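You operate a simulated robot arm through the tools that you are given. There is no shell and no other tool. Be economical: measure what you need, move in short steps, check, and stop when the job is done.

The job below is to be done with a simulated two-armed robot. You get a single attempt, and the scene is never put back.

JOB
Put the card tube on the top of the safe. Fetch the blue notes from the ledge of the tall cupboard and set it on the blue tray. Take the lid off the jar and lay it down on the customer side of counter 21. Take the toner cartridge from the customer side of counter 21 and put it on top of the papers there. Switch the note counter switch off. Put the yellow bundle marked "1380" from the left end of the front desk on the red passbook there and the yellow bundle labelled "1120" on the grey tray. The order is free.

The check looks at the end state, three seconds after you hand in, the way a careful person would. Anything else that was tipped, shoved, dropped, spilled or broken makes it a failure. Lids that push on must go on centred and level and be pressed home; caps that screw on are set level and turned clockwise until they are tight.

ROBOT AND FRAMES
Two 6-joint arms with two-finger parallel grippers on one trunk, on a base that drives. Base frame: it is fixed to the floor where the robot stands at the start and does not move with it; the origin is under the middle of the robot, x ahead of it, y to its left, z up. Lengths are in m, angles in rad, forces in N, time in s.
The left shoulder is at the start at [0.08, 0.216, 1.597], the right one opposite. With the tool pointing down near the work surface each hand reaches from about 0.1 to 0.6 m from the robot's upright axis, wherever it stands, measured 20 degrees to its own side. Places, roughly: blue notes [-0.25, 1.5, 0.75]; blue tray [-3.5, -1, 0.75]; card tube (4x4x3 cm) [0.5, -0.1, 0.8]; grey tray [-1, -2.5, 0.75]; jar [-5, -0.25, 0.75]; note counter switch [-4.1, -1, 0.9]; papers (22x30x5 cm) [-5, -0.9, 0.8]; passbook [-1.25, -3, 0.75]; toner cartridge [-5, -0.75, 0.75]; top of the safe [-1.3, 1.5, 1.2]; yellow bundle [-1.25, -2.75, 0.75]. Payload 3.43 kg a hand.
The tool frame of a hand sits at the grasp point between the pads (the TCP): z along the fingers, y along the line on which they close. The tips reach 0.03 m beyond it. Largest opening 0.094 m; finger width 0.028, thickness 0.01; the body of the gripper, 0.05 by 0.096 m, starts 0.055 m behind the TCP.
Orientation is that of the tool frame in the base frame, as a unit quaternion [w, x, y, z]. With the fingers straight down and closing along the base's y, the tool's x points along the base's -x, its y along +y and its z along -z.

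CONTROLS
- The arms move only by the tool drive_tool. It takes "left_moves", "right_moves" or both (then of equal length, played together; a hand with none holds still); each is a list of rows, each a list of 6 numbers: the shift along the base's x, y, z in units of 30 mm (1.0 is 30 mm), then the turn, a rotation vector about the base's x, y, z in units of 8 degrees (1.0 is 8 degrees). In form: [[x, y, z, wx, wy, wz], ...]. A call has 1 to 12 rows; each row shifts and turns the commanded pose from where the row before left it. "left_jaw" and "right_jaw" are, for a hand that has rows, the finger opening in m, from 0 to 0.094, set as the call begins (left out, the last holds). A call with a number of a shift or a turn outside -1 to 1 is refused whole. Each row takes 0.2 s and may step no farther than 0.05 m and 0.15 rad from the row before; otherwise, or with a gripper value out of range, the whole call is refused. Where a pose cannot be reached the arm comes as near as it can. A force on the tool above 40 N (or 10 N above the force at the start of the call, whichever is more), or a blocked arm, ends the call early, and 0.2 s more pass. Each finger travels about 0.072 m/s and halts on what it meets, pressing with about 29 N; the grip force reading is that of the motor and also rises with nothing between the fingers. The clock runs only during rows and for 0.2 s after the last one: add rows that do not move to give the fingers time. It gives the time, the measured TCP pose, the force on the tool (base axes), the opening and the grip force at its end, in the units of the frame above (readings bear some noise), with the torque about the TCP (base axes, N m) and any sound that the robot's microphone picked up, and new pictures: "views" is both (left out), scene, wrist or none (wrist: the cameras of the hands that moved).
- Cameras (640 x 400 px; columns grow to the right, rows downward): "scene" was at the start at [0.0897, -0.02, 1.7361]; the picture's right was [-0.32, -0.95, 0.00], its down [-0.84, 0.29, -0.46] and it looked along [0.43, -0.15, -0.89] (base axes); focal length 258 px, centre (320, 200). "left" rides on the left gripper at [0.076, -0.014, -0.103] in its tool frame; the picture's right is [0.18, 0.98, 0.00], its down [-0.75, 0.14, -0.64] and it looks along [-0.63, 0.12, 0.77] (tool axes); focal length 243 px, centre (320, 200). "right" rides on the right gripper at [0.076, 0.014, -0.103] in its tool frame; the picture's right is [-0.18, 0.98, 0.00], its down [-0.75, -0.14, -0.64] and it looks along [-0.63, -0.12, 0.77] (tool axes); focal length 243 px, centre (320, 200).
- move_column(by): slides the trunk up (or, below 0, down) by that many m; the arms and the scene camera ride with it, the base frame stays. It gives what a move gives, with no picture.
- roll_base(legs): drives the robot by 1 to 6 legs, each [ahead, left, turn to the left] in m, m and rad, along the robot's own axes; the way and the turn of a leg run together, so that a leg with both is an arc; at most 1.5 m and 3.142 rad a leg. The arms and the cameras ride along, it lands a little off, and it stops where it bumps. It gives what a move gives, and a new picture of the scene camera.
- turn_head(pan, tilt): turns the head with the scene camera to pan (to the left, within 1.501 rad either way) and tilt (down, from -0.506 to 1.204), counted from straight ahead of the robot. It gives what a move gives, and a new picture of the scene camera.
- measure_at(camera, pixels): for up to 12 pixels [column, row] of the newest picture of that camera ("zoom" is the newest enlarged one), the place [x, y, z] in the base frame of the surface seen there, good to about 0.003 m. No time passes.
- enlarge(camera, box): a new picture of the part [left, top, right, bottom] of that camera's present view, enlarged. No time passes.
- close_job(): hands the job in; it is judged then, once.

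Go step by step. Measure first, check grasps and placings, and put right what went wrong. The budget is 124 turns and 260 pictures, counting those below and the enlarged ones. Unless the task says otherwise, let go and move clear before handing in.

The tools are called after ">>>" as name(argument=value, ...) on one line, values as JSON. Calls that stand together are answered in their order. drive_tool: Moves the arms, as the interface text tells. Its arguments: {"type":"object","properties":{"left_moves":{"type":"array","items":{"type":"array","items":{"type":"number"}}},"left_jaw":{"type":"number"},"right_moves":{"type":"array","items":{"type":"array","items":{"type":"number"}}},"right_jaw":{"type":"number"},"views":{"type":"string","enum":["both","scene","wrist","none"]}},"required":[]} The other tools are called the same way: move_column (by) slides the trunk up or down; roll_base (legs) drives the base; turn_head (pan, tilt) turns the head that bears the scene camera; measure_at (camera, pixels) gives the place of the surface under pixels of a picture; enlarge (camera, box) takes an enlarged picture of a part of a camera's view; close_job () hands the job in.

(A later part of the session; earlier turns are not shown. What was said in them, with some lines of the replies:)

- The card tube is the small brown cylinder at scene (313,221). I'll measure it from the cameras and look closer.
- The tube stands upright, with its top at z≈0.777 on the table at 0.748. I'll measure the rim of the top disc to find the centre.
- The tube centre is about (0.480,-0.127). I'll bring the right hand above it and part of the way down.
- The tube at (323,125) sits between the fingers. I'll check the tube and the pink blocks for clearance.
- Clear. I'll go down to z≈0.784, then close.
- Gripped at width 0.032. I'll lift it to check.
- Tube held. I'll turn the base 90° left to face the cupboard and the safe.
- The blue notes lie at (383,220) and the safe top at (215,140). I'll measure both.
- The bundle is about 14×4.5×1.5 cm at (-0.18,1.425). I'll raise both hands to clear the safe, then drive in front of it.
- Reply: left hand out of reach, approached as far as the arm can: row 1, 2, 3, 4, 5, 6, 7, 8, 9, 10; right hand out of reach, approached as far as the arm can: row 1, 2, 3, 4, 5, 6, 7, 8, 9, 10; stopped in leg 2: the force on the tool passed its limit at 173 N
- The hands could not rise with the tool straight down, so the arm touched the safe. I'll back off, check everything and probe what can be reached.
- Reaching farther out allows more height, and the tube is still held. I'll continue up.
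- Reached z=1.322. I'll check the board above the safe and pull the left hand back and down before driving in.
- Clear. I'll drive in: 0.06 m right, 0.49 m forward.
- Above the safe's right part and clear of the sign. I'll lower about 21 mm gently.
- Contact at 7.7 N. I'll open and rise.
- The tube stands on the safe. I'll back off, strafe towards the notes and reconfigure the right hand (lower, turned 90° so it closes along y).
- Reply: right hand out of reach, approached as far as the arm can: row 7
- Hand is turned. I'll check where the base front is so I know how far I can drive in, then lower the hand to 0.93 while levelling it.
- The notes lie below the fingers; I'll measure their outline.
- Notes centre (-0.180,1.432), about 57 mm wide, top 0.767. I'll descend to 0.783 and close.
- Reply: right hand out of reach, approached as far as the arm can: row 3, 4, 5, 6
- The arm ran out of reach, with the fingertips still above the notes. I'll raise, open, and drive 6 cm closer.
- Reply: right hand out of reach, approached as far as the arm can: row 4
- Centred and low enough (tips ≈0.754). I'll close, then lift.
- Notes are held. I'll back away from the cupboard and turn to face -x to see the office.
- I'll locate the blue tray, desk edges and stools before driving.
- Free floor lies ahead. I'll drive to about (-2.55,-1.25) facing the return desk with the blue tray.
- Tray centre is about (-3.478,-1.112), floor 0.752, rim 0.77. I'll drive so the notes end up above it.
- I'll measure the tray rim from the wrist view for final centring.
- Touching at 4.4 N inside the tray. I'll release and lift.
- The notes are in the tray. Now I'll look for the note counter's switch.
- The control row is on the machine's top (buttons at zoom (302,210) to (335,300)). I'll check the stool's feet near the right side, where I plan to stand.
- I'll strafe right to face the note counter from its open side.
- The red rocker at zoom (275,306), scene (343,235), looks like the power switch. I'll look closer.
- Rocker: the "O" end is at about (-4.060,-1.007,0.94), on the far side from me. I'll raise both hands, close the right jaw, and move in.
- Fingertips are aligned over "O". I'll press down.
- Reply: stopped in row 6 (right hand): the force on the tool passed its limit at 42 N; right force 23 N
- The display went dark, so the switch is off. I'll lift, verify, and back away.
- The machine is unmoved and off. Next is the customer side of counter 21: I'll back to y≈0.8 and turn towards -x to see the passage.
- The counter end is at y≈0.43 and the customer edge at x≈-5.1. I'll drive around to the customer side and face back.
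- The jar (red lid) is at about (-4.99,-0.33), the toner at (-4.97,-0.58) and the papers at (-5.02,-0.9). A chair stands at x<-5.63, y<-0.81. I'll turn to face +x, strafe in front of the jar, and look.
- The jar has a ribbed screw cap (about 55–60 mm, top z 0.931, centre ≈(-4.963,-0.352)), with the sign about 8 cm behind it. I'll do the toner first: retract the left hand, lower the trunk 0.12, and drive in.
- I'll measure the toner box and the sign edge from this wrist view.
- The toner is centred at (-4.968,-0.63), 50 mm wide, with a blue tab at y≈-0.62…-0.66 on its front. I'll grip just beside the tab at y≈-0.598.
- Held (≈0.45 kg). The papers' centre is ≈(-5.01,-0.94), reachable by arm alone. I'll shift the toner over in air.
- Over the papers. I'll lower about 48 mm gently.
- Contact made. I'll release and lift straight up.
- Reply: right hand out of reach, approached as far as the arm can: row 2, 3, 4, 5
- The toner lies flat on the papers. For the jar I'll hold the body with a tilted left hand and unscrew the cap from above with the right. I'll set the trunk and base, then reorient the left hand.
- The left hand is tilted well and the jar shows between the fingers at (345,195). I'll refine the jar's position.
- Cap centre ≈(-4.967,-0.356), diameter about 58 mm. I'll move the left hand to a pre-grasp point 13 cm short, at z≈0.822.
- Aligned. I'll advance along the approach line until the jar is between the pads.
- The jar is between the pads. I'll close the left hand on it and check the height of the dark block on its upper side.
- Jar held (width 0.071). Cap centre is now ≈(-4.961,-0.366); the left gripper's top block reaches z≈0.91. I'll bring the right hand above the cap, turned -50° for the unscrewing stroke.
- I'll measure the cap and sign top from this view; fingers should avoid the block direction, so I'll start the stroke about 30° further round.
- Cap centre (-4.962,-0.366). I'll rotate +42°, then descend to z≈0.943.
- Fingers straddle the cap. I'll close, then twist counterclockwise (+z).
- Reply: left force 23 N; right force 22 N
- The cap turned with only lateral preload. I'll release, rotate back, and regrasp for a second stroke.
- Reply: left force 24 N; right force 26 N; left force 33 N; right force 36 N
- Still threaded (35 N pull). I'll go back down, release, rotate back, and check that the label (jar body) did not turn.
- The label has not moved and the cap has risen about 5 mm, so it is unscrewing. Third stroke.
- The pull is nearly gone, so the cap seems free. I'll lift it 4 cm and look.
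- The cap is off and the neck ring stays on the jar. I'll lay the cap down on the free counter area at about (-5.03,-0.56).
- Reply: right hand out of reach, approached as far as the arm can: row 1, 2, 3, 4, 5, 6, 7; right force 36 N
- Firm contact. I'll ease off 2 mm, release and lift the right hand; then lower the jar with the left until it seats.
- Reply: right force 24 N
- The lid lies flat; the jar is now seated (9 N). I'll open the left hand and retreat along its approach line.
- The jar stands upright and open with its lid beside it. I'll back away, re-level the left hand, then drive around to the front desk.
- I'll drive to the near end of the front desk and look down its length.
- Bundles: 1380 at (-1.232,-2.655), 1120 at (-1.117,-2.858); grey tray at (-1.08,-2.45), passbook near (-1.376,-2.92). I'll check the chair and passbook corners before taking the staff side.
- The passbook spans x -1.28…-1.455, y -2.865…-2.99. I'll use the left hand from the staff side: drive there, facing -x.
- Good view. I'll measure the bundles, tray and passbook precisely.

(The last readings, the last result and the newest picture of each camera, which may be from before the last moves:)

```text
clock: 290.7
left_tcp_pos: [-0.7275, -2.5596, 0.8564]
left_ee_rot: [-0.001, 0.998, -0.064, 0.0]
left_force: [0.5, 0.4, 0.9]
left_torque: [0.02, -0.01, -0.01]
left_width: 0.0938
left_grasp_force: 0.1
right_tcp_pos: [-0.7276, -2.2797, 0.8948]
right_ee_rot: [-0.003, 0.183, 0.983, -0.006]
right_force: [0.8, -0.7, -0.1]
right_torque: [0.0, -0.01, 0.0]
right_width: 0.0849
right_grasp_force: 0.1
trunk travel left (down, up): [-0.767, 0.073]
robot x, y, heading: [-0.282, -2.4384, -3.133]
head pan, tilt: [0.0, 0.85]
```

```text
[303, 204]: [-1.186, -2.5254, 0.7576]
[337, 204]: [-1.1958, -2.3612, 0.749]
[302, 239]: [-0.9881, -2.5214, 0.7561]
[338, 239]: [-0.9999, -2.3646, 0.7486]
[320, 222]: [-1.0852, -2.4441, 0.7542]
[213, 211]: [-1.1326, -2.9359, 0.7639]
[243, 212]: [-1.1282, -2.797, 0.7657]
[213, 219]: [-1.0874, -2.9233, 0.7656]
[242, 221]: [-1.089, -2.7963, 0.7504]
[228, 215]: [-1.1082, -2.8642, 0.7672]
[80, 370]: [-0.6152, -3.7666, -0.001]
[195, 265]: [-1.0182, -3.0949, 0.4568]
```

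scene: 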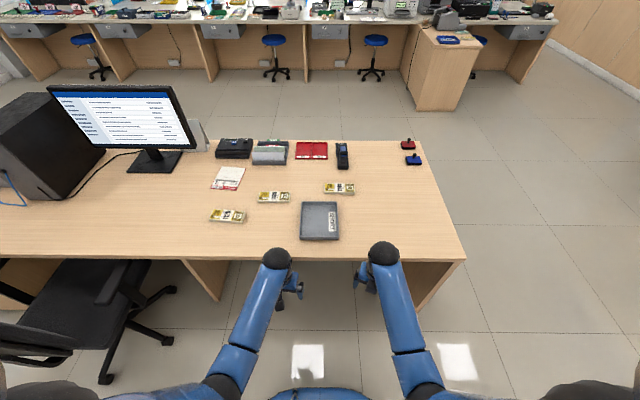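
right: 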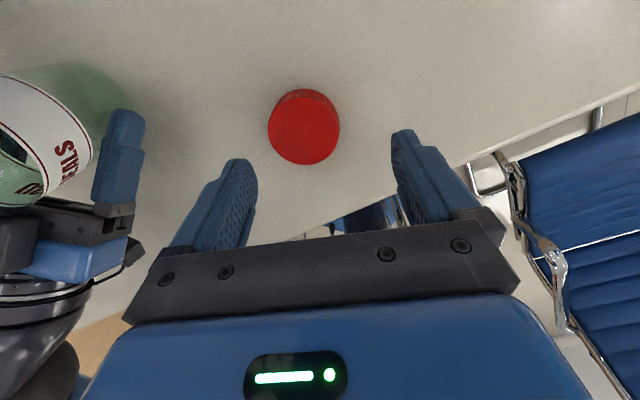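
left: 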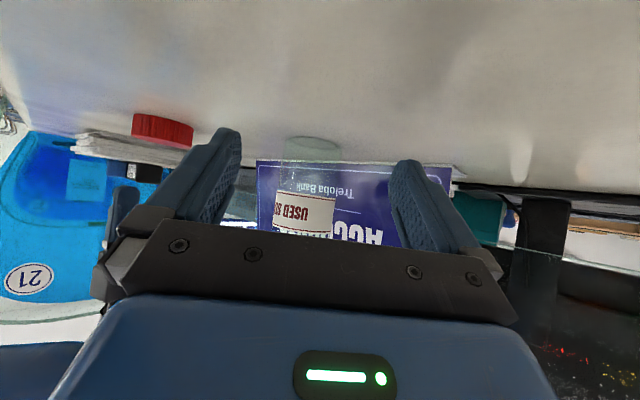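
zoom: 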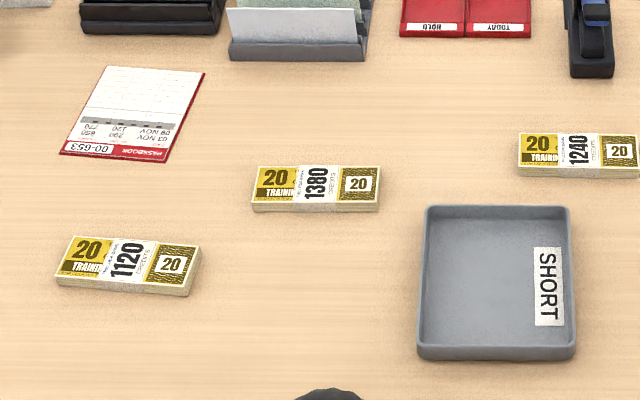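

Tray centre (-1.088,-2.443), 20×16.5 cm; 1380 centre (-1.227,-2.668); 1120 centre (-1.110,-2.865). I'll extend and raise both hands, turn the left tool 90°, then lower the trunk.

>>> drive_tool(left_moves=[[-0.37, 0, 0.68, 0, 0, -0.9], [-0.37, 0, 0.68, 0, 0, -0.9], [-0.37, 0, 0.68, 0, 0, -0.9], [-0.37, 0, 0.68, 0, 0, -0.9], [-0.37, 0, 0.68, 0, 0, -0.9], [-0.37, 0, 0.68, 0, 0, -0.9], [-0.37, 0, 0.68, 0, 0, -0.9], [-0.37, 0, 0.68, 0, 0, -0.9], [-0.37, 0, 0.68, 0, 0, -0.9], [-0.37, 0, 0.68, 0, 0, -0.9], [-0.37, 0, 0.68, 0, 0, -0.9], [-0.37, 0, 0.68, 0, 0, -0.9]], right_moves=[[-0.37, 0, 0.57, 0, 0, 0], [-0.37, 0, 0.57, 0, 0, 0], [-0.37, 0, 0.57, 0, 0, 0], [-0.37, 0, 0.57, 0, 0, 0], [-0.37, 0, 0.57, 0, 0, 0], [-0.37, 0, 0.57, 0, 0, 0], [-0.37, 0, 0.57, 0, 0, 0], [-0.37, 0, 0.57, 0, 0, 0], [-0.37, 0, 0.57, 0, 0, 0], [-0.37, 0, 0.57, 0, 0, 0], [-0.37, 0, 0.57, 0, 0, 0], [-0.37, 0, 0.57, 0, 0, 0]], left_jaw=0.085, views="none")

>>> move_column(by=-0.22)

```text
clock: 293.3
left_tcp_pos: [-0.8929, -2.5522, 1.0535]
left_ee_rot: [0.001, -0.683, 0.731, -0.001]
left_force: [-0.4, 0.4, -0.2]
left_torque: [0.03, 0.02, 0.01]
left_width: 0.0849
left_grasp_force: 0.0
left hand out of reach, approached as far as the arm can: row 8, 9, 10, 11, 12
right_tcp_pos: [-0.8903, -2.2831, 1.0469]
right_ee_rot: [-0.004, 0.184, 0.983, -0.005]
right_force: [-0.3, 0.3, -0.4]
right_torque: [-0.02, 0.0, 0.01]
right_width: 0.085
right_grasp_force: 0.1
right hand out of reach, approached as far as the arm can: row 6, 7, 8, 9, 10, 11, 12
trunk travel left (down, up): [-0.767, 0.073]
robot x, y, heading: [-0.2792, -2.4338, -3.129]
head pan, tilt: [0.0, 0.85]
```

```text
clock: 295.6
left_tcp_pos: [-0.8901, -2.5525, 0.834]
left_ee_rot: [0.0, -0.684, 0.729, -0.001]
left_force: [0.8, -1.0, 0.3]
left_torque: [0.0, 0.02, -0.01]
left_width: 0.0851
left_grasp_force: 0.0
right_tcp_pos: [-0.8903, -2.2826, 0.8288]
right_ee_rot: [-0.006, 0.183, 0.983, -0.006]
right_force: [0.0, 0.2, 0.2]
right_torque: [0.02, -0.01, -0.01]
right_width: 0.0848
right_grasp_force: 0.1
trunk travel left (down, up): [-0.547, 0.293]
robot x, y, heading: [-0.2812, -2.4362, -3.134]
head pan, tilt: [0.0, 0.85]
```

I'll drive in so the left hand is over the 1380 bundle.

>>> roll_base(legs=[[0, 0.116, 0], [0.335, 0, 0]])

>>> drive_tool(left_moves=[[0, 0, 0, 0, 0, 0.46], [0, 0, 0, 0, 0, 0]], views="both")

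```text
clock: 298.6
left_tcp_pos: [-1.2205, -2.67, 0.8352]
left_ee_rot: [0.001, -0.683, 0.73, -0.001]
left_force: [-0.2, 0.6, 0.0]
left_torque: [-0.02, 0.04, -0.02]
left_width: 0.0849
left_grasp_force: 0.0
right_tcp_pos: [-1.2204, -2.4031, 0.8278]
right_ee_rot: [-0.005, 0.184, 0.983, -0.006]
right_force: [-1.0, -0.2, 0.0]
right_torque: [0.01, -0.02, 0.01]
right_width: 0.085
right_grasp_force: 0.1
trunk travel left (down, up): [-0.547, 0.293]
robot x, y, heading: [-0.6159, -2.5549, -3.129]
head pan, tilt: [0.0, 0.85]
```

scene: 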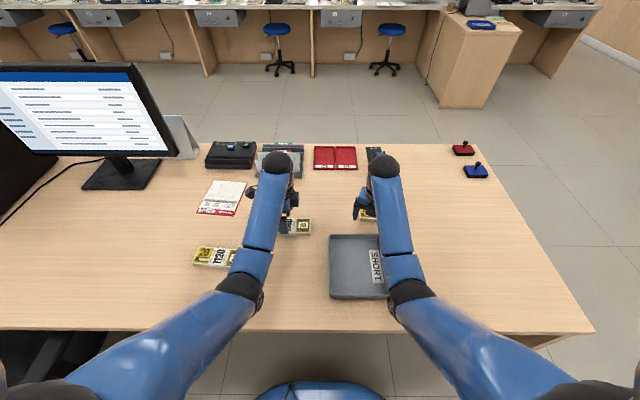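

```text
clock: 299.2
left_tcp_pos: [-1.2214, -2.6709, 0.8336]
left_ee_rot: [0.001, -0.706, 0.708, -0.001]
left_force: [-0.3, -0.5, 0.1]
left_torque: [-0.05, 0.01, -0.02]
left_width: 0.0853
left_grasp_force: 0.1
right_tcp_pos: [-1.2199, -2.402, 0.828]
right_ee_rot: [-0.006, 0.184, 0.983, -0.005]
right_force: [-0.4, 0.1, 0.6]
right_torque: [0.0, 0.0, 0.01]
right_width: 0.085
right_grasp_force: 0.1
trunk travel left (down, up): [-0.547, 0.293]
robot x, y, heading: [-0.6103, -2.5593, -3.136]
head pan, tilt: [0.0, 0.85]
```

scene: 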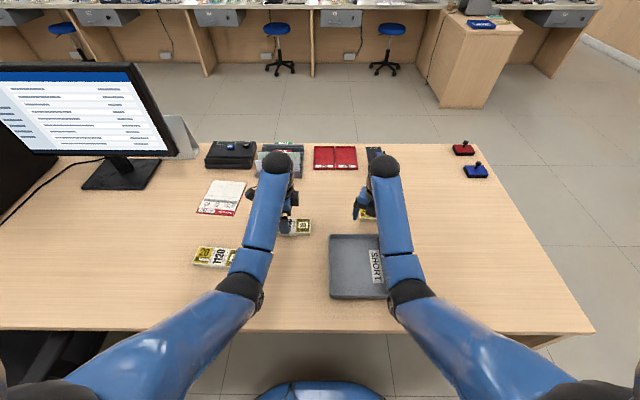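
left: 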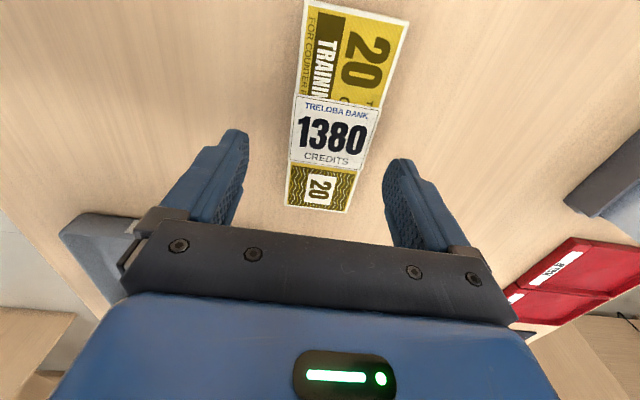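

"1380" confirmed in the left view. I'll measure the edges to centre the grasp.

>>> measure_at(camera="left", pixels=[[308, 8], [406, 25], [288, 205], [346, 210], [333, 130], [300, 110], [375, 120]])

```text
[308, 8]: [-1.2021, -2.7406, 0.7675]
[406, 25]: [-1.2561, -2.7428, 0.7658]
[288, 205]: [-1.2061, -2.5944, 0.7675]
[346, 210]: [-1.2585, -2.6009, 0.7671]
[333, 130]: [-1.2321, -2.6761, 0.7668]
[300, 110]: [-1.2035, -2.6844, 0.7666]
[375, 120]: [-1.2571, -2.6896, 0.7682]
```

>>> drive_tool(left_moves=[[-0.3, 0.03, -0.4, 0, 0, 0], [0, 0, -0.6, 0, 0, 0], [0, 0, -0.5, 0, 0, 0], [0, 0, -0.2, 0, 0, 0], [0, 0, 0, 0, 0, 0]], views="none")

>>> drive_tool(left_moves=[[0, 0, 0, 0, 0, 0], [0, 0, 0, 0, 0, 0], [0, 0, 0, 0, 0, 0], [0, 0, 0, 0, 0, 0]], left_jaw=0.03, views="none")

>>> drive_tool(left_moves=[[0, 0, 0.3, 0, 0, 0], [0, 0, 0.6, 0, 0, 0], [0, 0, 0.9, 0, 0, 0]], views="wrist")

```text
clock: 300.4
left_tcp_pos: [-1.2317, -2.6692, 0.7832]
left_ee_rot: [0.002, -0.707, 0.708, -0.001]
left_force: [0.5, -1.2, -0.6]
left_torque: [-0.02, -0.01, 0.0]
left_width: 0.0849
left_grasp_force: 0.0
right_tcp_pos: [-1.2208, -2.4027, 0.8281]
right_ee_rot: [-0.005, 0.184, 0.983, -0.006]
right_force: [-0.3, -0.6, 0.2]
right_torque: [0.03, 0.01, 0.02]
right_width: 0.0849
right_grasp_force: 0.0
trunk travel left (down, up): [-0.547, 0.293]
robot x, y, heading: [-0.6132, -2.5595, -3.132]
head pan, tilt: [0.0, 0.85]
```

```text
clock: 301.4
left_tcp_pos: [-1.2309, -2.6696, 0.7816]
left_ee_rot: [0.001, -0.707, 0.707, -0.001]
left_force: [-0.9, 0.4, -0.8]
left_torque: [-0.02, 0.03, 0.01]
left_width: 0.0594
left_grasp_force: 29.2
right_tcp_pos: [-1.2201, -2.4026, 0.8271]
right_ee_rot: [-0.004, 0.184, 0.983, -0.006]
right_force: [0.7, 0.9, -0.2]
right_torque: [-0.02, 0.02, 0.01]
right_width: 0.0853
right_grasp_force: 0.0
trunk travel left (down, up): [-0.547, 0.293]
robot x, y, heading: [-0.6114, -2.5602, -3.136]
head pan, tilt: [0.0, 0.85]
```

```text
clock: 302.2
left_tcp_pos: [-1.2319, -2.6696, 0.837]
left_ee_rot: [0.0, -0.706, 0.708, -0.001]
left_force: [0.0, -0.2, -2.0]
left_torque: [-0.01, -0.01, -0.02]
left_width: 0.0596
left_grasp_force: 28.5
right_tcp_pos: [-1.2198, -2.4029, 0.8279]
right_ee_rot: [-0.006, 0.184, 0.983, -0.006]
right_force: [0.1, 0.3, 0.1]
right_torque: [-0.01, -0.01, 0.02]
right_width: 0.0851
right_grasp_force: 0.1
trunk travel left (down, up): [-0.547, 0.293]
robot x, y, heading: [-0.6146, -2.5572, -3.13]
head pan, tilt: [0.0, 0.85]
```

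left: 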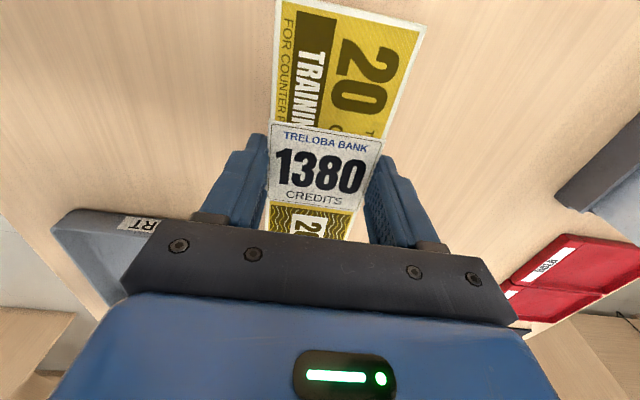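

Held. I'll strafe left 0.17, forward 0.04, then rotate the bundle 90° while extending over the passbook.

>>> roll_base(legs=[[0, 0.17, 0], [0.04, 0, 0]])

>>> drive_tool(left_moves=[[-0.25, -0.24, 0, 0, 0, 0.9375], [-0.25, -0.24, 0, 0, 0, 0.9375], [-0.25, -0.24, 0, 0, 0, 0.9375], [-0.25, -0.24, 0, 0, 0, 0.9375], [-0.25, -0.24, 0, 0, 0, 0.9375], [-0.25, -0.24, 0, 0, 0, 0.9375], [-0.25, -0.24, 0, 0, 0, 0.9375], [-0.25, -0.24, 0, 0, 0, 0.9375], [-0.25, -0.24, 0, 0, 0, 0.9375], [-0.25, -0.24, 0, 0, 0, 0.9375], [-0.25, -0.24, 0, 0, 0, 0.9375], [-0.25, -0.24, 0, 0, 0, 0.9375]], views="both")

```text
clock: 304.1
left_tcp_pos: [-1.2655, -2.8364, 0.8394]
left_ee_rot: [-0.001, -0.706, 0.708, 0.0]
left_force: [-1.0, 1.1, -1.0]
left_torque: [-0.01, 0.05, -0.04]
left_width: 0.059
left_grasp_force: 28.6
right_tcp_pos: [-1.2553, -2.5694, 0.8302]
right_ee_rot: [-0.007, 0.183, 0.983, -0.006]
right_force: [0.8, 0.1, -0.4]
right_torque: [0.0, 0.02, 0.02]
right_width: 0.0851
right_grasp_force: 0.1
trunk travel left (down, up): [-0.547, 0.293]
robot x, y, heading: [-0.6511, -2.7277, -3.13]
head pan, tilt: [0.0, 0.85]
```

scene: 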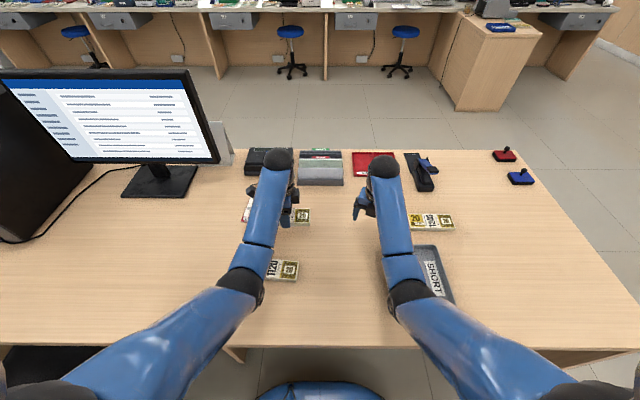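

```text
clock: 306.7
left_tcp_pos: [-1.3594, -2.9242, 0.8372]
left_ee_rot: [-0.001, 1.0, 0.0, 0.0]
left_force: [-0.6, 0.2, -0.3]
left_torque: [0.02, 0.0, 0.0]
left_width: 0.0595
left_grasp_force: 29.2
right_tcp_pos: [-1.2579, -2.5706, 0.8272]
right_ee_rot: [-0.004, 0.184, 0.983, -0.006]
right_force: [-1.0, -0.1, -0.1]
right_torque: [0.01, 0.0, 0.0]
right_width: 0.085
right_grasp_force: 0.0
trunk travel left (down, up): [-0.547, 0.293]
robot x, y, heading: [-0.6539, -2.7249, -3.131]
head pan, tilt: [0.0, 0.85]
```

scene: 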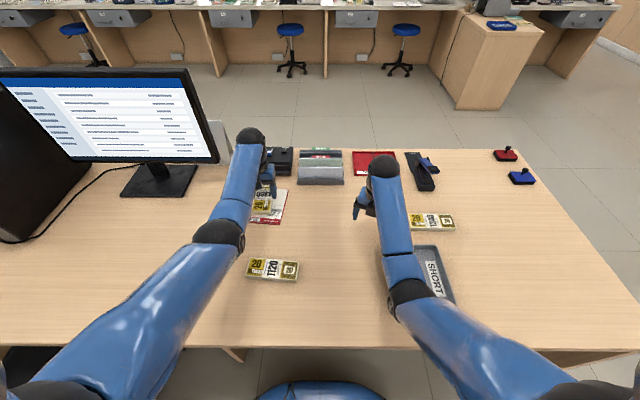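
left: 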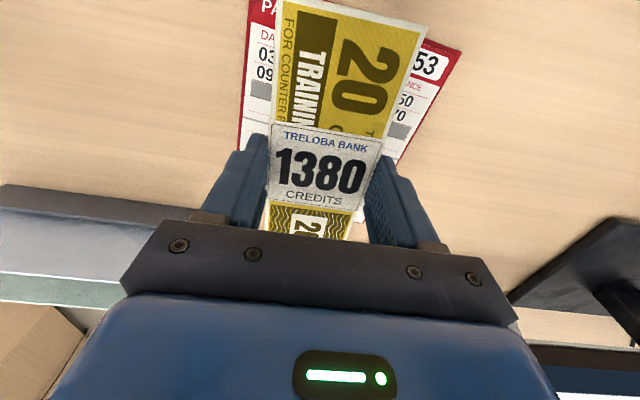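

I'll check the passbook's edges around the held bundle.

>>> measure_at(camera="left", pixels=[[252, 8], [246, 80], [241, 140], [458, 52], [430, 100], [402, 158], [450, 45], [265, 20]])

```text
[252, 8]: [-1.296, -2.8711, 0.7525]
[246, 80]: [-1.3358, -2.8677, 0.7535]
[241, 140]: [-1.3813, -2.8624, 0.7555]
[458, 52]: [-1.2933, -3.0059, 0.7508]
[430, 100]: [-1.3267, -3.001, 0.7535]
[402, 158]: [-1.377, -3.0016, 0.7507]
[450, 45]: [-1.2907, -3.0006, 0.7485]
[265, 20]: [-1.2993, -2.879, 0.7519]
```

Passbook centre ≈(-1.37,-2.934). I'll shift slightly and lower.

>>> drive_tool(left_moves=[[-0.3, -0.3, -0.3, 0, 0, -0.4], [0, 0, -0.6, 0, 0, 0], [0, 0, -0.5, 0, 0, 0], [0, 0, -0.2, 0, 0, 0], [0, 0, -0.07, 0, 0, 0], [0, 0, 0, 0, 0, 0]], views="wrist")

```text
clock: 308.1
left_tcp_pos: [-1.3688, -2.9327, 0.7856]
left_ee_rot: [-0.001, 1.0, -0.029, 0.0]
left_force: [-0.1, -0.5, 0.9]
left_torque: [-0.03, -0.01, 0.01]
left_width: 0.0592
left_grasp_force: 28.8
right_tcp_pos: [-1.2569, -2.5711, 0.8263]
right_ee_rot: [-0.005, 0.184, 0.983, -0.006]
right_force: [-0.3, 0.7, 0.2]
right_torque: [0.0, 0.0, -0.02]
right_width: 0.085
right_grasp_force: 0.0
trunk travel left (down, up): [-0.547, 0.293]
robot x, y, heading: [-0.6553, -2.7239, -3.133]
head pan, tilt: [0.0, 0.85]
```

left: 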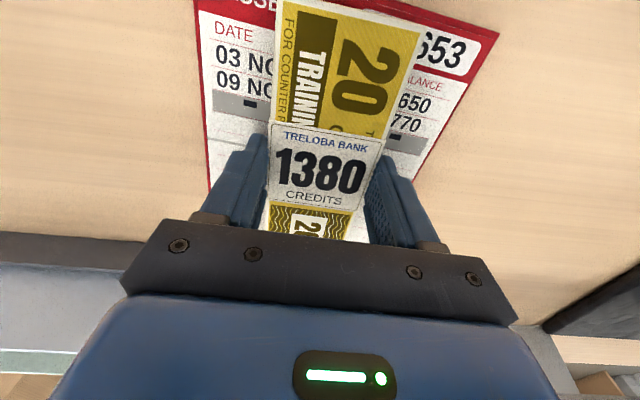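

Just touching. I'll press 1 mm more, release and lift.

>>> drive_tool(left_moves=[[0, 0, -0.05, 0, 0, 0], [0, 0, 0, 0, 0, 0]], views="none")

>>> drive_tool(left_moves=[[0, 0, 0, 0, 0, 0], [0, 0, 0, 0, 0, 0], [0, 0, 0.2, 0, 0, 0], [0, 0, 0.6, 0, 0, 0], [0, 0, 0.6, 0, 0, 0], [0, 0, 0.4, 0, 0, 0]], left_jaw=0.08, views="wrist")

```text
clock: 308.7
left_tcp_pos: [-1.3672, -2.9325, 0.7867]
left_ee_rot: [-0.001, 1.0, -0.03, -0.001]
left_force: [-1.5, 0.6, 8.4]
left_torque: [-0.02, -0.42, 0.02]
left_width: 0.0593
left_grasp_force: 28.2
right_tcp_pos: [-1.2579, -2.5706, 0.8275]
right_ee_rot: [-0.004, 0.184, 0.983, -0.006]
right_force: [0.6, 1.3, 0.8]
right_torque: [-0.03, -0.03, 0.01]
right_width: 0.0852
right_grasp_force: 0.0
trunk travel left (down, up): [-0.547, 0.293]
robot x, y, heading: [-0.6489, -2.7228, -3.134]
head pan, tilt: [0.0, 0.85]
```

```text
clock: 310.1
left_tcp_pos: [-1.3676, -2.9324, 0.8394]
left_ee_rot: [0.0, 1.0, -0.029, 0.0]
left_force: [1.2, -0.8, -0.3]
left_torque: [-0.01, 0.0, -0.02]
left_width: 0.0802
left_grasp_force: 0.0
right_tcp_pos: [-1.2575, -2.5695, 0.8272]
right_ee_rot: [-0.005, 0.183, 0.983, -0.005]
right_force: [-0.2, -0.5, -1.0]
right_torque: [-0.01, -0.02, -0.01]
right_width: 0.0851
right_grasp_force: 0.0
trunk travel left (down, up): [-0.547, 0.293]
robot x, y, heading: [-0.654, -2.7195, -3.135]
head pan, tilt: [0.0, 0.85]
```

left: 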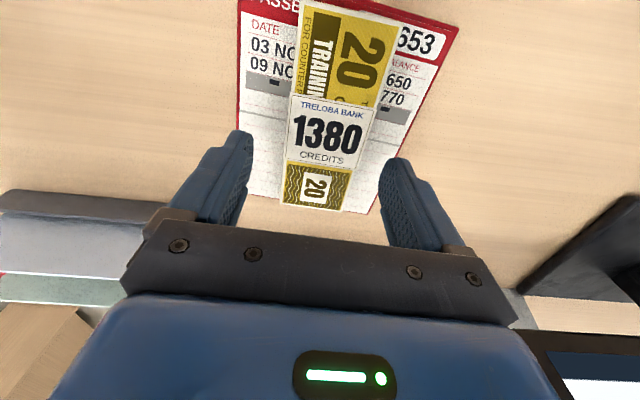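

1380 sits on the passbook. Next is 1120: back off 0.155 and reposition the left hand, rotated -90°, above it.

>>> roll_base(legs=[[-0.155, 0, 0]])

>>> drive_tool(left_moves=[[0.28, 0.18, 0, 0, 0, -0.9], [0.28, 0.18, 0, 0, 0, -0.9], [0.28, 0.18, 0, 0, 0, -0.9], [0.28, 0.18, 0, 0, 0, -0.9], [0.28, 0.18, 0, 0, 0, -0.9], [0.28, 0.18, 0, 0, 0, -0.9], [0.28, 0.18, 0, 0, 0, -0.9], [0.28, 0.18, 0, 0, 0, -0.9], [0.28, 0.18, 0, 0, 0, -0.9], [0.28, 0.18, 0, 0, 0, -0.9], [0.28, 0.18, 0, 0, 0, -0.9], [0.28, 0.18, 0, 0, 0, -0.9]], left_jaw=0.085, views="both")

```text
clock: 311.5
left_tcp_pos: [-1.2157, -2.9311, 0.8384]
left_ee_rot: [-0.002, 1.0, -0.03, 0.001]
left_force: [-1.1, 0.1, -0.9]
left_torque: [0.0, 0.01, -0.01]
left_width: 0.0801
left_grasp_force: 0.0
right_tcp_pos: [-1.1053, -2.5683, 0.827]
right_ee_rot: [-0.004, 0.185, 0.983, -0.004]
right_force: [0.2, -0.1, 0.0]
right_torque: [0.01, 0.0, 0.02]
right_width: 0.085
right_grasp_force: 0.0
trunk travel left (down, up): [-0.547, 0.293]
robot x, y, heading: [-0.4975, -2.7275, -3.136]
head pan, tilt: [0.0, 0.85]
```

scene: 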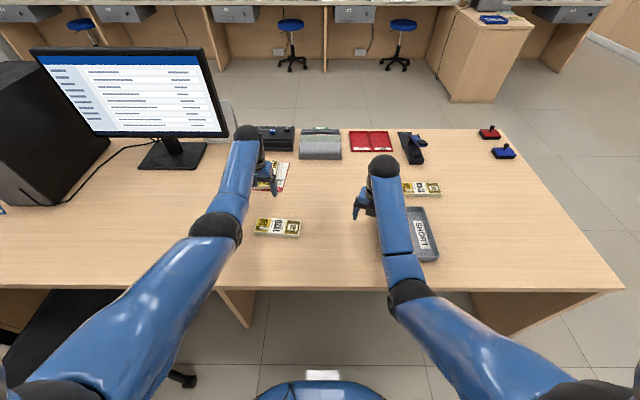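

```text
clock: 314.1
left_tcp_pos: [-1.1154, -2.8656, 0.8371]
left_ee_rot: [-0.001, 0.708, -0.707, 0.001]
left_force: [-0.5, -0.1, 0.5]
left_torque: [-0.01, 0.01, -0.01]
left_width: 0.0852
left_grasp_force: 0.0
right_tcp_pos: [-1.1041, -2.568, 0.8279]
right_ee_rot: [-0.004, 0.185, 0.983, -0.006]
right_force: [0.3, 0.5, 0.4]
right_torque: [0.0, 0.01, 0.02]
right_width: 0.085
right_grasp_force: 0.0
trunk travel left (down, up): [-0.547, 0.293]
robot x, y, heading: [-0.4996, -2.725, -3.133]
head pan, tilt: [0.0, 0.85]
```

scene: 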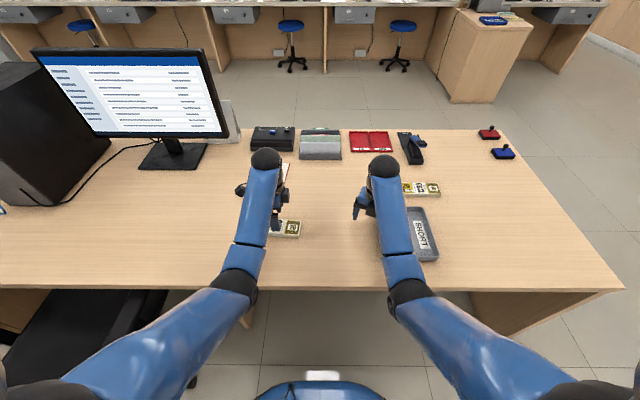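
left: 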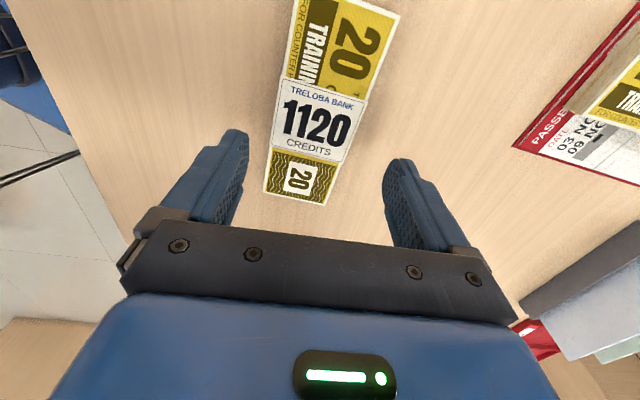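

"1120" is confirmed below. I'll measure its edges.

>>> measure_at(camera="left", pixels=[[296, 5], [395, 30], [265, 188], [326, 203], [318, 120], [280, 110], [358, 120]])

```text
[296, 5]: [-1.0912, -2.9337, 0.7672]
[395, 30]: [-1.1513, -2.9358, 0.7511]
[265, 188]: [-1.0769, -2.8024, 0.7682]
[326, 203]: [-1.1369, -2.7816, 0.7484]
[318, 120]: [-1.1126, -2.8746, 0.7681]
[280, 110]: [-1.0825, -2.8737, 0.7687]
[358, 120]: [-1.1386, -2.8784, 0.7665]
```

The bundle is turned about -6°. I'll align, lower, and grip.

>>> drive_tool(left_moves=[[0.17, -0.03, -0.4, 0, 0, -0.78], [0, 0, -0.6, 0, 0, 0], [0, 0, -0.6, 0, 0, 0], [0, 0, -0.2, 0, 0, 0], [0, 0, 0, 0, 0, 0]], views="none")

>>> drive_tool(left_moves=[[0, 0, 0, 0, 0, 0], [0, 0, 0, 0, 0, 0], [0, 0, 0, 0, 0, 0], [0, 0, 0, 0, 0, 0]], left_jaw=0.03, views="none")

>>> drive_tool(left_moves=[[0, 0, 0.3, 0, 0, 0], [0, 0, 0.6, 0, 0, 0], [0, 0, 0.9, 0, 0, 0]], views="wrist")

```text
clock: 315.3
left_tcp_pos: [-1.1095, -2.8675, 0.7843]
left_ee_rot: [0.001, -0.668, 0.744, -0.002]
left_force: [0.7, -0.3, -0.1]
left_torque: [0.03, 0.02, 0.02]
left_width: 0.0851
left_grasp_force: 0.3
right_tcp_pos: [-1.1032, -2.5672, 0.8285]
right_ee_rot: [-0.005, 0.184, 0.983, -0.006]
right_force: [0.5, 0.4, 0.2]
right_torque: [0.0, 0.02, 0.01]
right_width: 0.0848
right_grasp_force: 0.0
trunk travel left (down, up): [-0.547, 0.293]
robot x, y, heading: [-0.4979, -2.7209, -3.137]
head pan, tilt: [0.0, 0.85]
```

```text
clock: 316.3
left_tcp_pos: [-1.1092, -2.866, 0.7847]
left_ee_rot: [0.001, -0.668, 0.744, -0.002]
left_force: [0.2, 0.1, -0.4]
left_torque: [-0.02, 0.02, 0.02]
left_width: 0.0593
left_grasp_force: 28.8
right_tcp_pos: [-1.1034, -2.5674, 0.8273]
right_ee_rot: [-0.004, 0.185, 0.983, -0.006]
right_force: [0.3, -0.4, 0.0]
right_torque: [-0.01, 0.0, 0.01]
right_width: 0.0849
right_grasp_force: 0.1
trunk travel left (down, up): [-0.547, 0.293]
robot x, y, heading: [-0.4992, -2.7268, -3.131]
head pan, tilt: [0.0, 0.85]
```

```text
clock: 317.1
left_tcp_pos: [-1.1133, -2.8668, 0.8355]
left_ee_rot: [0.0, -0.668, 0.744, 0.0]
left_force: [-0.2, 0.2, -0.8]
left_torque: [-0.01, 0.03, -0.01]
left_width: 0.0592
left_grasp_force: 28.8
left hand out of reach, approached as far as the arm can: row 3
right_tcp_pos: [-1.1035, -2.5674, 0.8277]
right_ee_rot: [-0.005, 0.185, 0.983, -0.006]
right_force: [0.2, -0.1, 0.5]
right_torque: [0.0, -0.02, 0.02]
right_width: 0.085
right_grasp_force: 0.0
trunk travel left (down, up): [-0.547, 0.293]
robot x, y, heading: [-0.4953, -2.7217, -3.135]
head pan, tilt: [0.0, 0.85]
```

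left: 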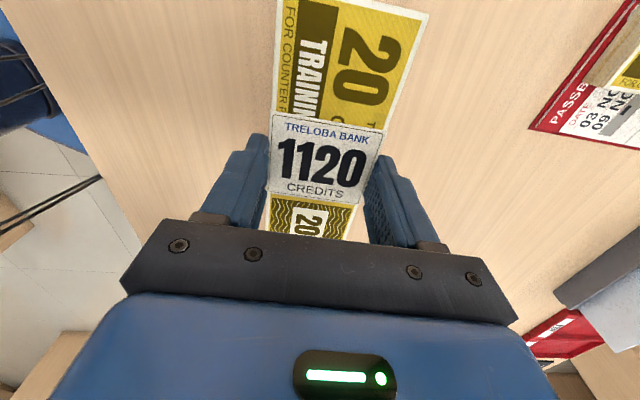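

Held. I'll raise the trunk 3 cm for clearance, rotate the bundle 96°, and strafe right over the tray.

>>> move_column(by=0.03)

>>> drive_tool(left_moves=[[0, 0, 0, 0, 0, 1], [0, 0, 0, 0, 0, 1], [0, 0, 0, 0, 0, 1], [0, 0, 0, 0, 0, 1], [0, 0, 0, 0, 0, 1], [0, 0, 0, 0, 0, 1], [0, 0, 0, 0, 0, 1], [0, 0, 0, 0, 0, 1], [0, 0, 0, 0, 0, 1], [0, 0, 0, 0, 0, 1], [0, 0, 0, 0, 0, 1], [0, 0, 0, 0, 0, 1]], views="none")

>>> roll_base(legs=[[-0.025, -0.42, 0]])

>>> enlarge(camera="left", box=[0, 0, 640, 400])

```text
clock: 317.9
left_tcp_pos: [-1.112, -2.8664, 0.8651]
left_ee_rot: [0.0, -0.668, 0.744, -0.001]
left_force: [0.2, 0.4, -0.5]
left_torque: [0.03, 0.01, 0.01]
left_width: 0.0593
left_grasp_force: 29.0
right_tcp_pos: [-1.1039, -2.5684, 0.8581]
right_ee_rot: [-0.005, 0.185, 0.983, -0.005]
right_force: [0.4, -0.1, 0.2]
right_torque: [0.01, 0.04, 0.0]
right_width: 0.0846
right_grasp_force: 0.1
trunk travel left (down, up): [-0.577, 0.263]
robot x, y, heading: [-0.4965, -2.7257, -3.136]
head pan, tilt: [0.0, 0.85]
```

```text
clock: 320.5
left_tcp_pos: [-1.1125, -2.8658, 0.866]
left_ee_rot: [-0.002, 1.0, 0.0, 0.0]
left_force: [0.4, -0.1, -0.9]
left_torque: [-0.02, 0.02, 0.02]
left_width: 0.0595
left_grasp_force: 28.8
right_tcp_pos: [-1.1042, -2.5682, 0.8562]
right_ee_rot: [-0.005, 0.185, 0.983, -0.006]
right_force: [-0.7, 0.1, 0.4]
right_torque: [-0.01, 0.03, 0.02]
right_width: 0.0849
right_grasp_force: 0.1
trunk travel left (down, up): [-0.577, 0.263]
robot x, y, heading: [-0.4962, -2.7239, -3.139]
head pan, tilt: [0.0, 0.85]
```

```text
clock: 323.1
left_tcp_pos: [-1.0901, -2.453, 0.8657]
left_ee_rot: [-0.001, 1.0, 0.003, 0.001]
left_force: [0.1, 0.1, -0.6]
left_torque: [0.03, 0.0, 0.02]
left_width: 0.0591
left_grasp_force: 28.7
right_tcp_pos: [-1.0834, -2.1549, 0.8575]
right_ee_rot: [-0.005, 0.183, 0.983, -0.006]
right_force: [-0.5, -0.3, -0.9]
right_torque: [-0.02, -0.02, -0.01]
right_width: 0.0853
right_grasp_force: 0.0
trunk travel left (down, up): [-0.577, 0.263]
robot x, y, heading: [-0.4748, -2.307, -3.127]
head pan, tilt: [0.0, 0.85]
```

scene: 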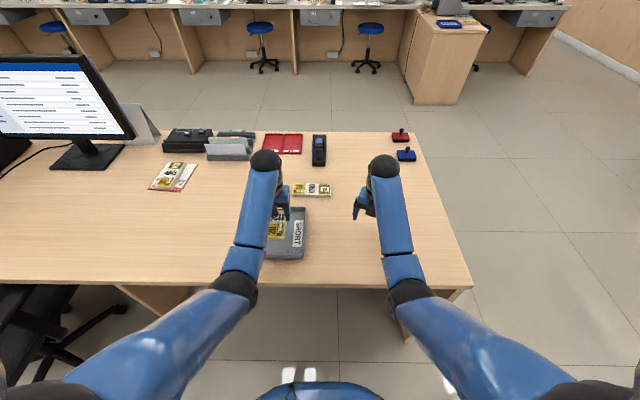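

```text
1.00 times, centred on (320, 200) of left (not enlarged: the box is as wide or as high as the picture)
```

zoom: 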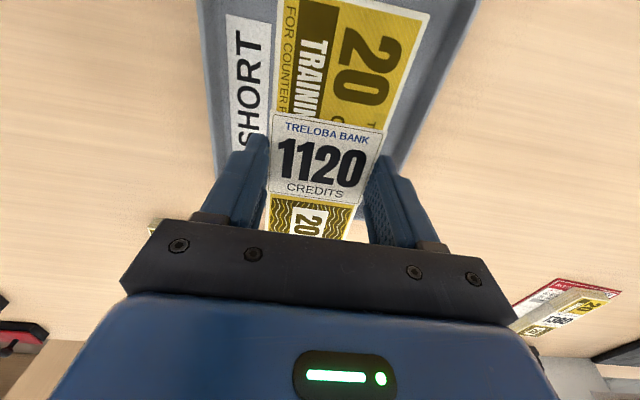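

>>> measure_at(camera="zoom", pixels=[[208, 60], [222, 140], [455, 60], [410, 140], [215, 120], [470, 15], [440, 60]])

>>> measure_at(camera="scene", pixels=[[300, 255], [303, 210], [268, 257], [290, 250]])

```text
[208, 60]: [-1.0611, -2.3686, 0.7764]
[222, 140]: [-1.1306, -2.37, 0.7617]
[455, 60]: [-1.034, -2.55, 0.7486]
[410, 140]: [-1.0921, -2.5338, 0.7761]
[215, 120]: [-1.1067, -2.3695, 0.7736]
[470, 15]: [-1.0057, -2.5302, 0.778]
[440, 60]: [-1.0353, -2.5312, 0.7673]
```

```text
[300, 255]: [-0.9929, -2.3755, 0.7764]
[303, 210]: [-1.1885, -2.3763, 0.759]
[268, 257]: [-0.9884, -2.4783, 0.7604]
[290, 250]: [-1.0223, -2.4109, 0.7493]
```

Centred within the tray (centre (-1.088,-2.450)). Lowering.

>>> drive_tool(left_moves=[[0, 0.05, -0.9, 0, 0, 0], [0, 0.05, -0.9, 0, 0, 0], [0, 0, -0.5, 0, 0, 0], [0, 0, -0.2, 0, 0, 0], [0, 0, -0.1, 0, 0, 0], [0, 0, 0, 0, 0, 0]], views="none")

```text
clock: 324.5
left_tcp_pos: [-1.0904, -2.4492, 0.7888]
left_ee_rot: [0.001, 1.0, 0.002, -0.002]
left_force: [-2.5, -2.0, 12.8]
left_torque: [0.06, -0.74, 0.01]
left_width: 0.0594
left_grasp_force: 29.1
right_tcp_pos: [-1.0833, -2.1538, 0.8578]
right_ee_rot: [-0.005, 0.181, 0.983, -0.007]
right_force: [-0.3, 1.5, 0.3]
right_torque: [-0.01, -0.02, 0.01]
right_width: 0.0852
right_grasp_force: 0.1
trunk travel left (down, up): [-0.577, 0.263]
robot x, y, heading: [-0.4765, -2.3032, -3.127]
head pan, tilt: [0.0, 0.85]
```

Seated (12.8 N). I'll release and lift.

>>> drive_tool(left_moves=[[0, 0, 0.03, 0, 0, 0], [0, 0, 0, 0, 0, 0], [0, 0, 0.2, 0, 0, 0], [0, 0, 0.7, 0, 0, 0], [0, 0, 0.8, 0, 0, 0], [0, 0, 0.8, 0, 0, 0]], left_jaw=0.08, views="none")

>>> roll_base(legs=[[-0.25, 0, 0]])

>>> enlarge(camera="scene", box=[140, 120, 360, 260])

```text
clock: 325.9
left_tcp_pos: [-1.0903, -2.4491, 0.8634]
left_ee_rot: [0.0, 1.0, 0.002, 0.0]
left_force: [0.8, -1.0, -0.6]
left_torque: [-0.02, -0.01, -0.04]
left_width: 0.0802
left_grasp_force: 0.1
right_tcp_pos: [-1.084, -2.1545, 0.8586]
right_ee_rot: [-0.005, 0.182, 0.983, -0.006]
right_force: [-0.4, 0.0, -0.6]
right_torque: [-0.02, 0.02, -0.01]
right_width: 0.0851
right_grasp_force: 0.1
trunk travel left (down, up): [-0.577, 0.263]
robot x, y, heading: [-0.4781, -2.3064, -3.129]
head pan, tilt: [0.0, 0.85]
```

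```text
clock: 327.7
left_tcp_pos: [-0.841, -2.4457, 0.8627]
left_ee_rot: [0.0, 1.0, 0.002, 0.001]
left_force: [0.1, 0.6, -0.1]
left_torque: [0.04, -0.02, 0.01]
left_width: 0.0798
left_grasp_force: 0.0
right_tcp_pos: [-0.8356, -2.1513, 0.8572]
right_ee_rot: [-0.004, 0.182, 0.983, -0.006]
right_force: [0.0, -0.3, 0.6]
right_torque: [-0.01, -0.04, 0.0]
right_width: 0.0849
right_grasp_force: 0.0
trunk travel left (down, up): [-0.577, 0.263]
robot x, y, heading: [-0.2295, -2.3002, -3.128]
head pan, tilt: [0.0, 0.85]
```

scene: 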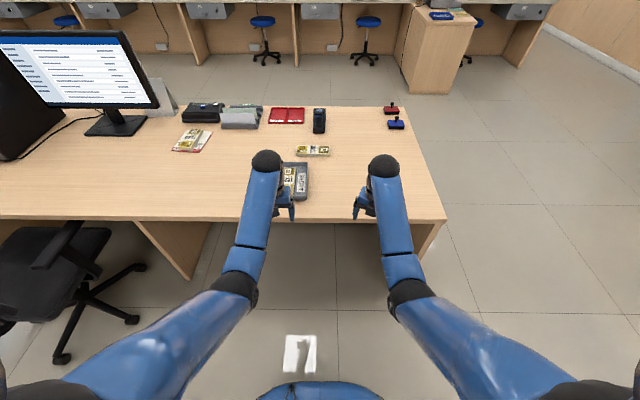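

```text
2.86 times, centred on (250, 190) of scene
```

zoom: 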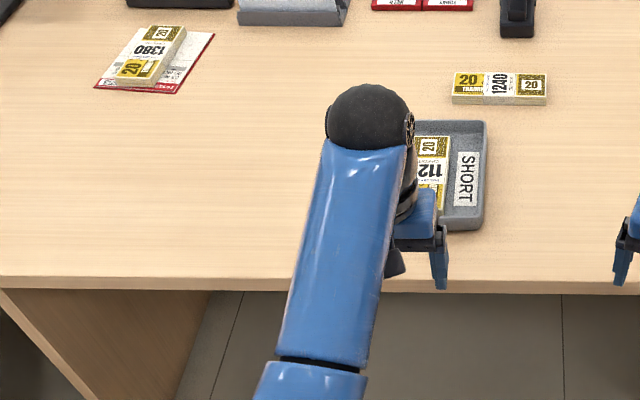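

All items are placed. I'll back off a little more and do a final check on the two bundles.

>>> measure_at(camera="zoom", pixels=[[132, 72], [158, 32], [178, 33], [150, 78], [185, 70], [430, 150], [430, 195]])

>>> roll_base(legs=[[-0.15, -0.1, 0]])

>>> enlarge(camera="scene", box=[120, 90, 340, 220])

```text
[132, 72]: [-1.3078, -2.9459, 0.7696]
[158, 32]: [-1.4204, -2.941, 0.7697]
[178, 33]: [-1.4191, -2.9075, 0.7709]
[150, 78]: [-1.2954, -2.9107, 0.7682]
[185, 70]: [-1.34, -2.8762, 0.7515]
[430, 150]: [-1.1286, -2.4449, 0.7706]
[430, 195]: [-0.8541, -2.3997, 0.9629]
```

```text
clock: 329.2
left_tcp_pos: [-0.6943, -2.3455, 0.8625]
left_ee_rot: [0.0, 1.0, 0.004, 0.0]
left_force: [0.2, -0.6, 0.2]
left_torque: [0.02, -0.02, -0.01]
left_width: 0.0799
left_grasp_force: 0.0
right_tcp_pos: [-0.6882, -2.0519, 0.8577]
right_ee_rot: [-0.003, 0.18, 0.984, -0.006]
right_force: [-0.3, 0.1, 0.0]
right_torque: [0.03, 0.0, 0.03]
right_width: 0.085
right_grasp_force: 0.0
trunk travel left (down, up): [-0.577, 0.263]
robot x, y, heading: [-0.0781, -2.1991, -3.127]
head pan, tilt: [0.0, 0.85]
```

scene: 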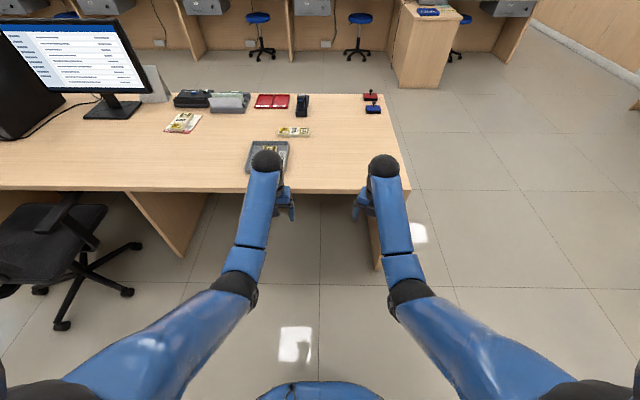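

```text
2.91 times, centred on (230, 155) of scene
```

zoom: 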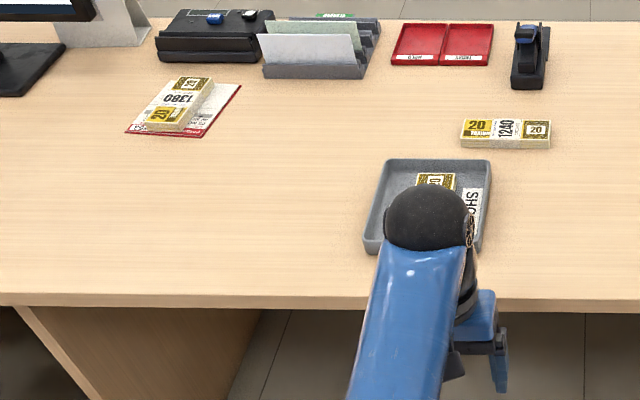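

The 1380 bundle lies flat on the passbook (z≈0.77), the 1120 bundle is in the grey tray, and the hands are clear. Handing in.

>>> close_job()

```text
The job is handed in.
```

I finished every part of the job and handed it in. The one mishap was an arm bumping the front of the safe early on.

- **Card tube:** it stands upright on top of the safe, on the right side clear of the sign.
- **Blue notes:** they lie inside the blue tray.
- **Jar lid:** I unscrewed it and laid it flat on the customer side of counter 21. The jar stands upright beside it; a red ring stayed on the neck when the cap came off.
- **Toner cartridge:** it lies flat on the papers on the customer side of counter 21.
- **Note counter:** I pressed the "O" side of the switch and the display went dark.
- **Yellow bundles:** "1380" is on the red passbook and "1120" is in the grey tray.

**Safe bump:** I drove in before the arms were high enough, and the force on the tool reached 173 N before the robot stopped. In the pictures afterwards the safe and its sign looked unmoved.
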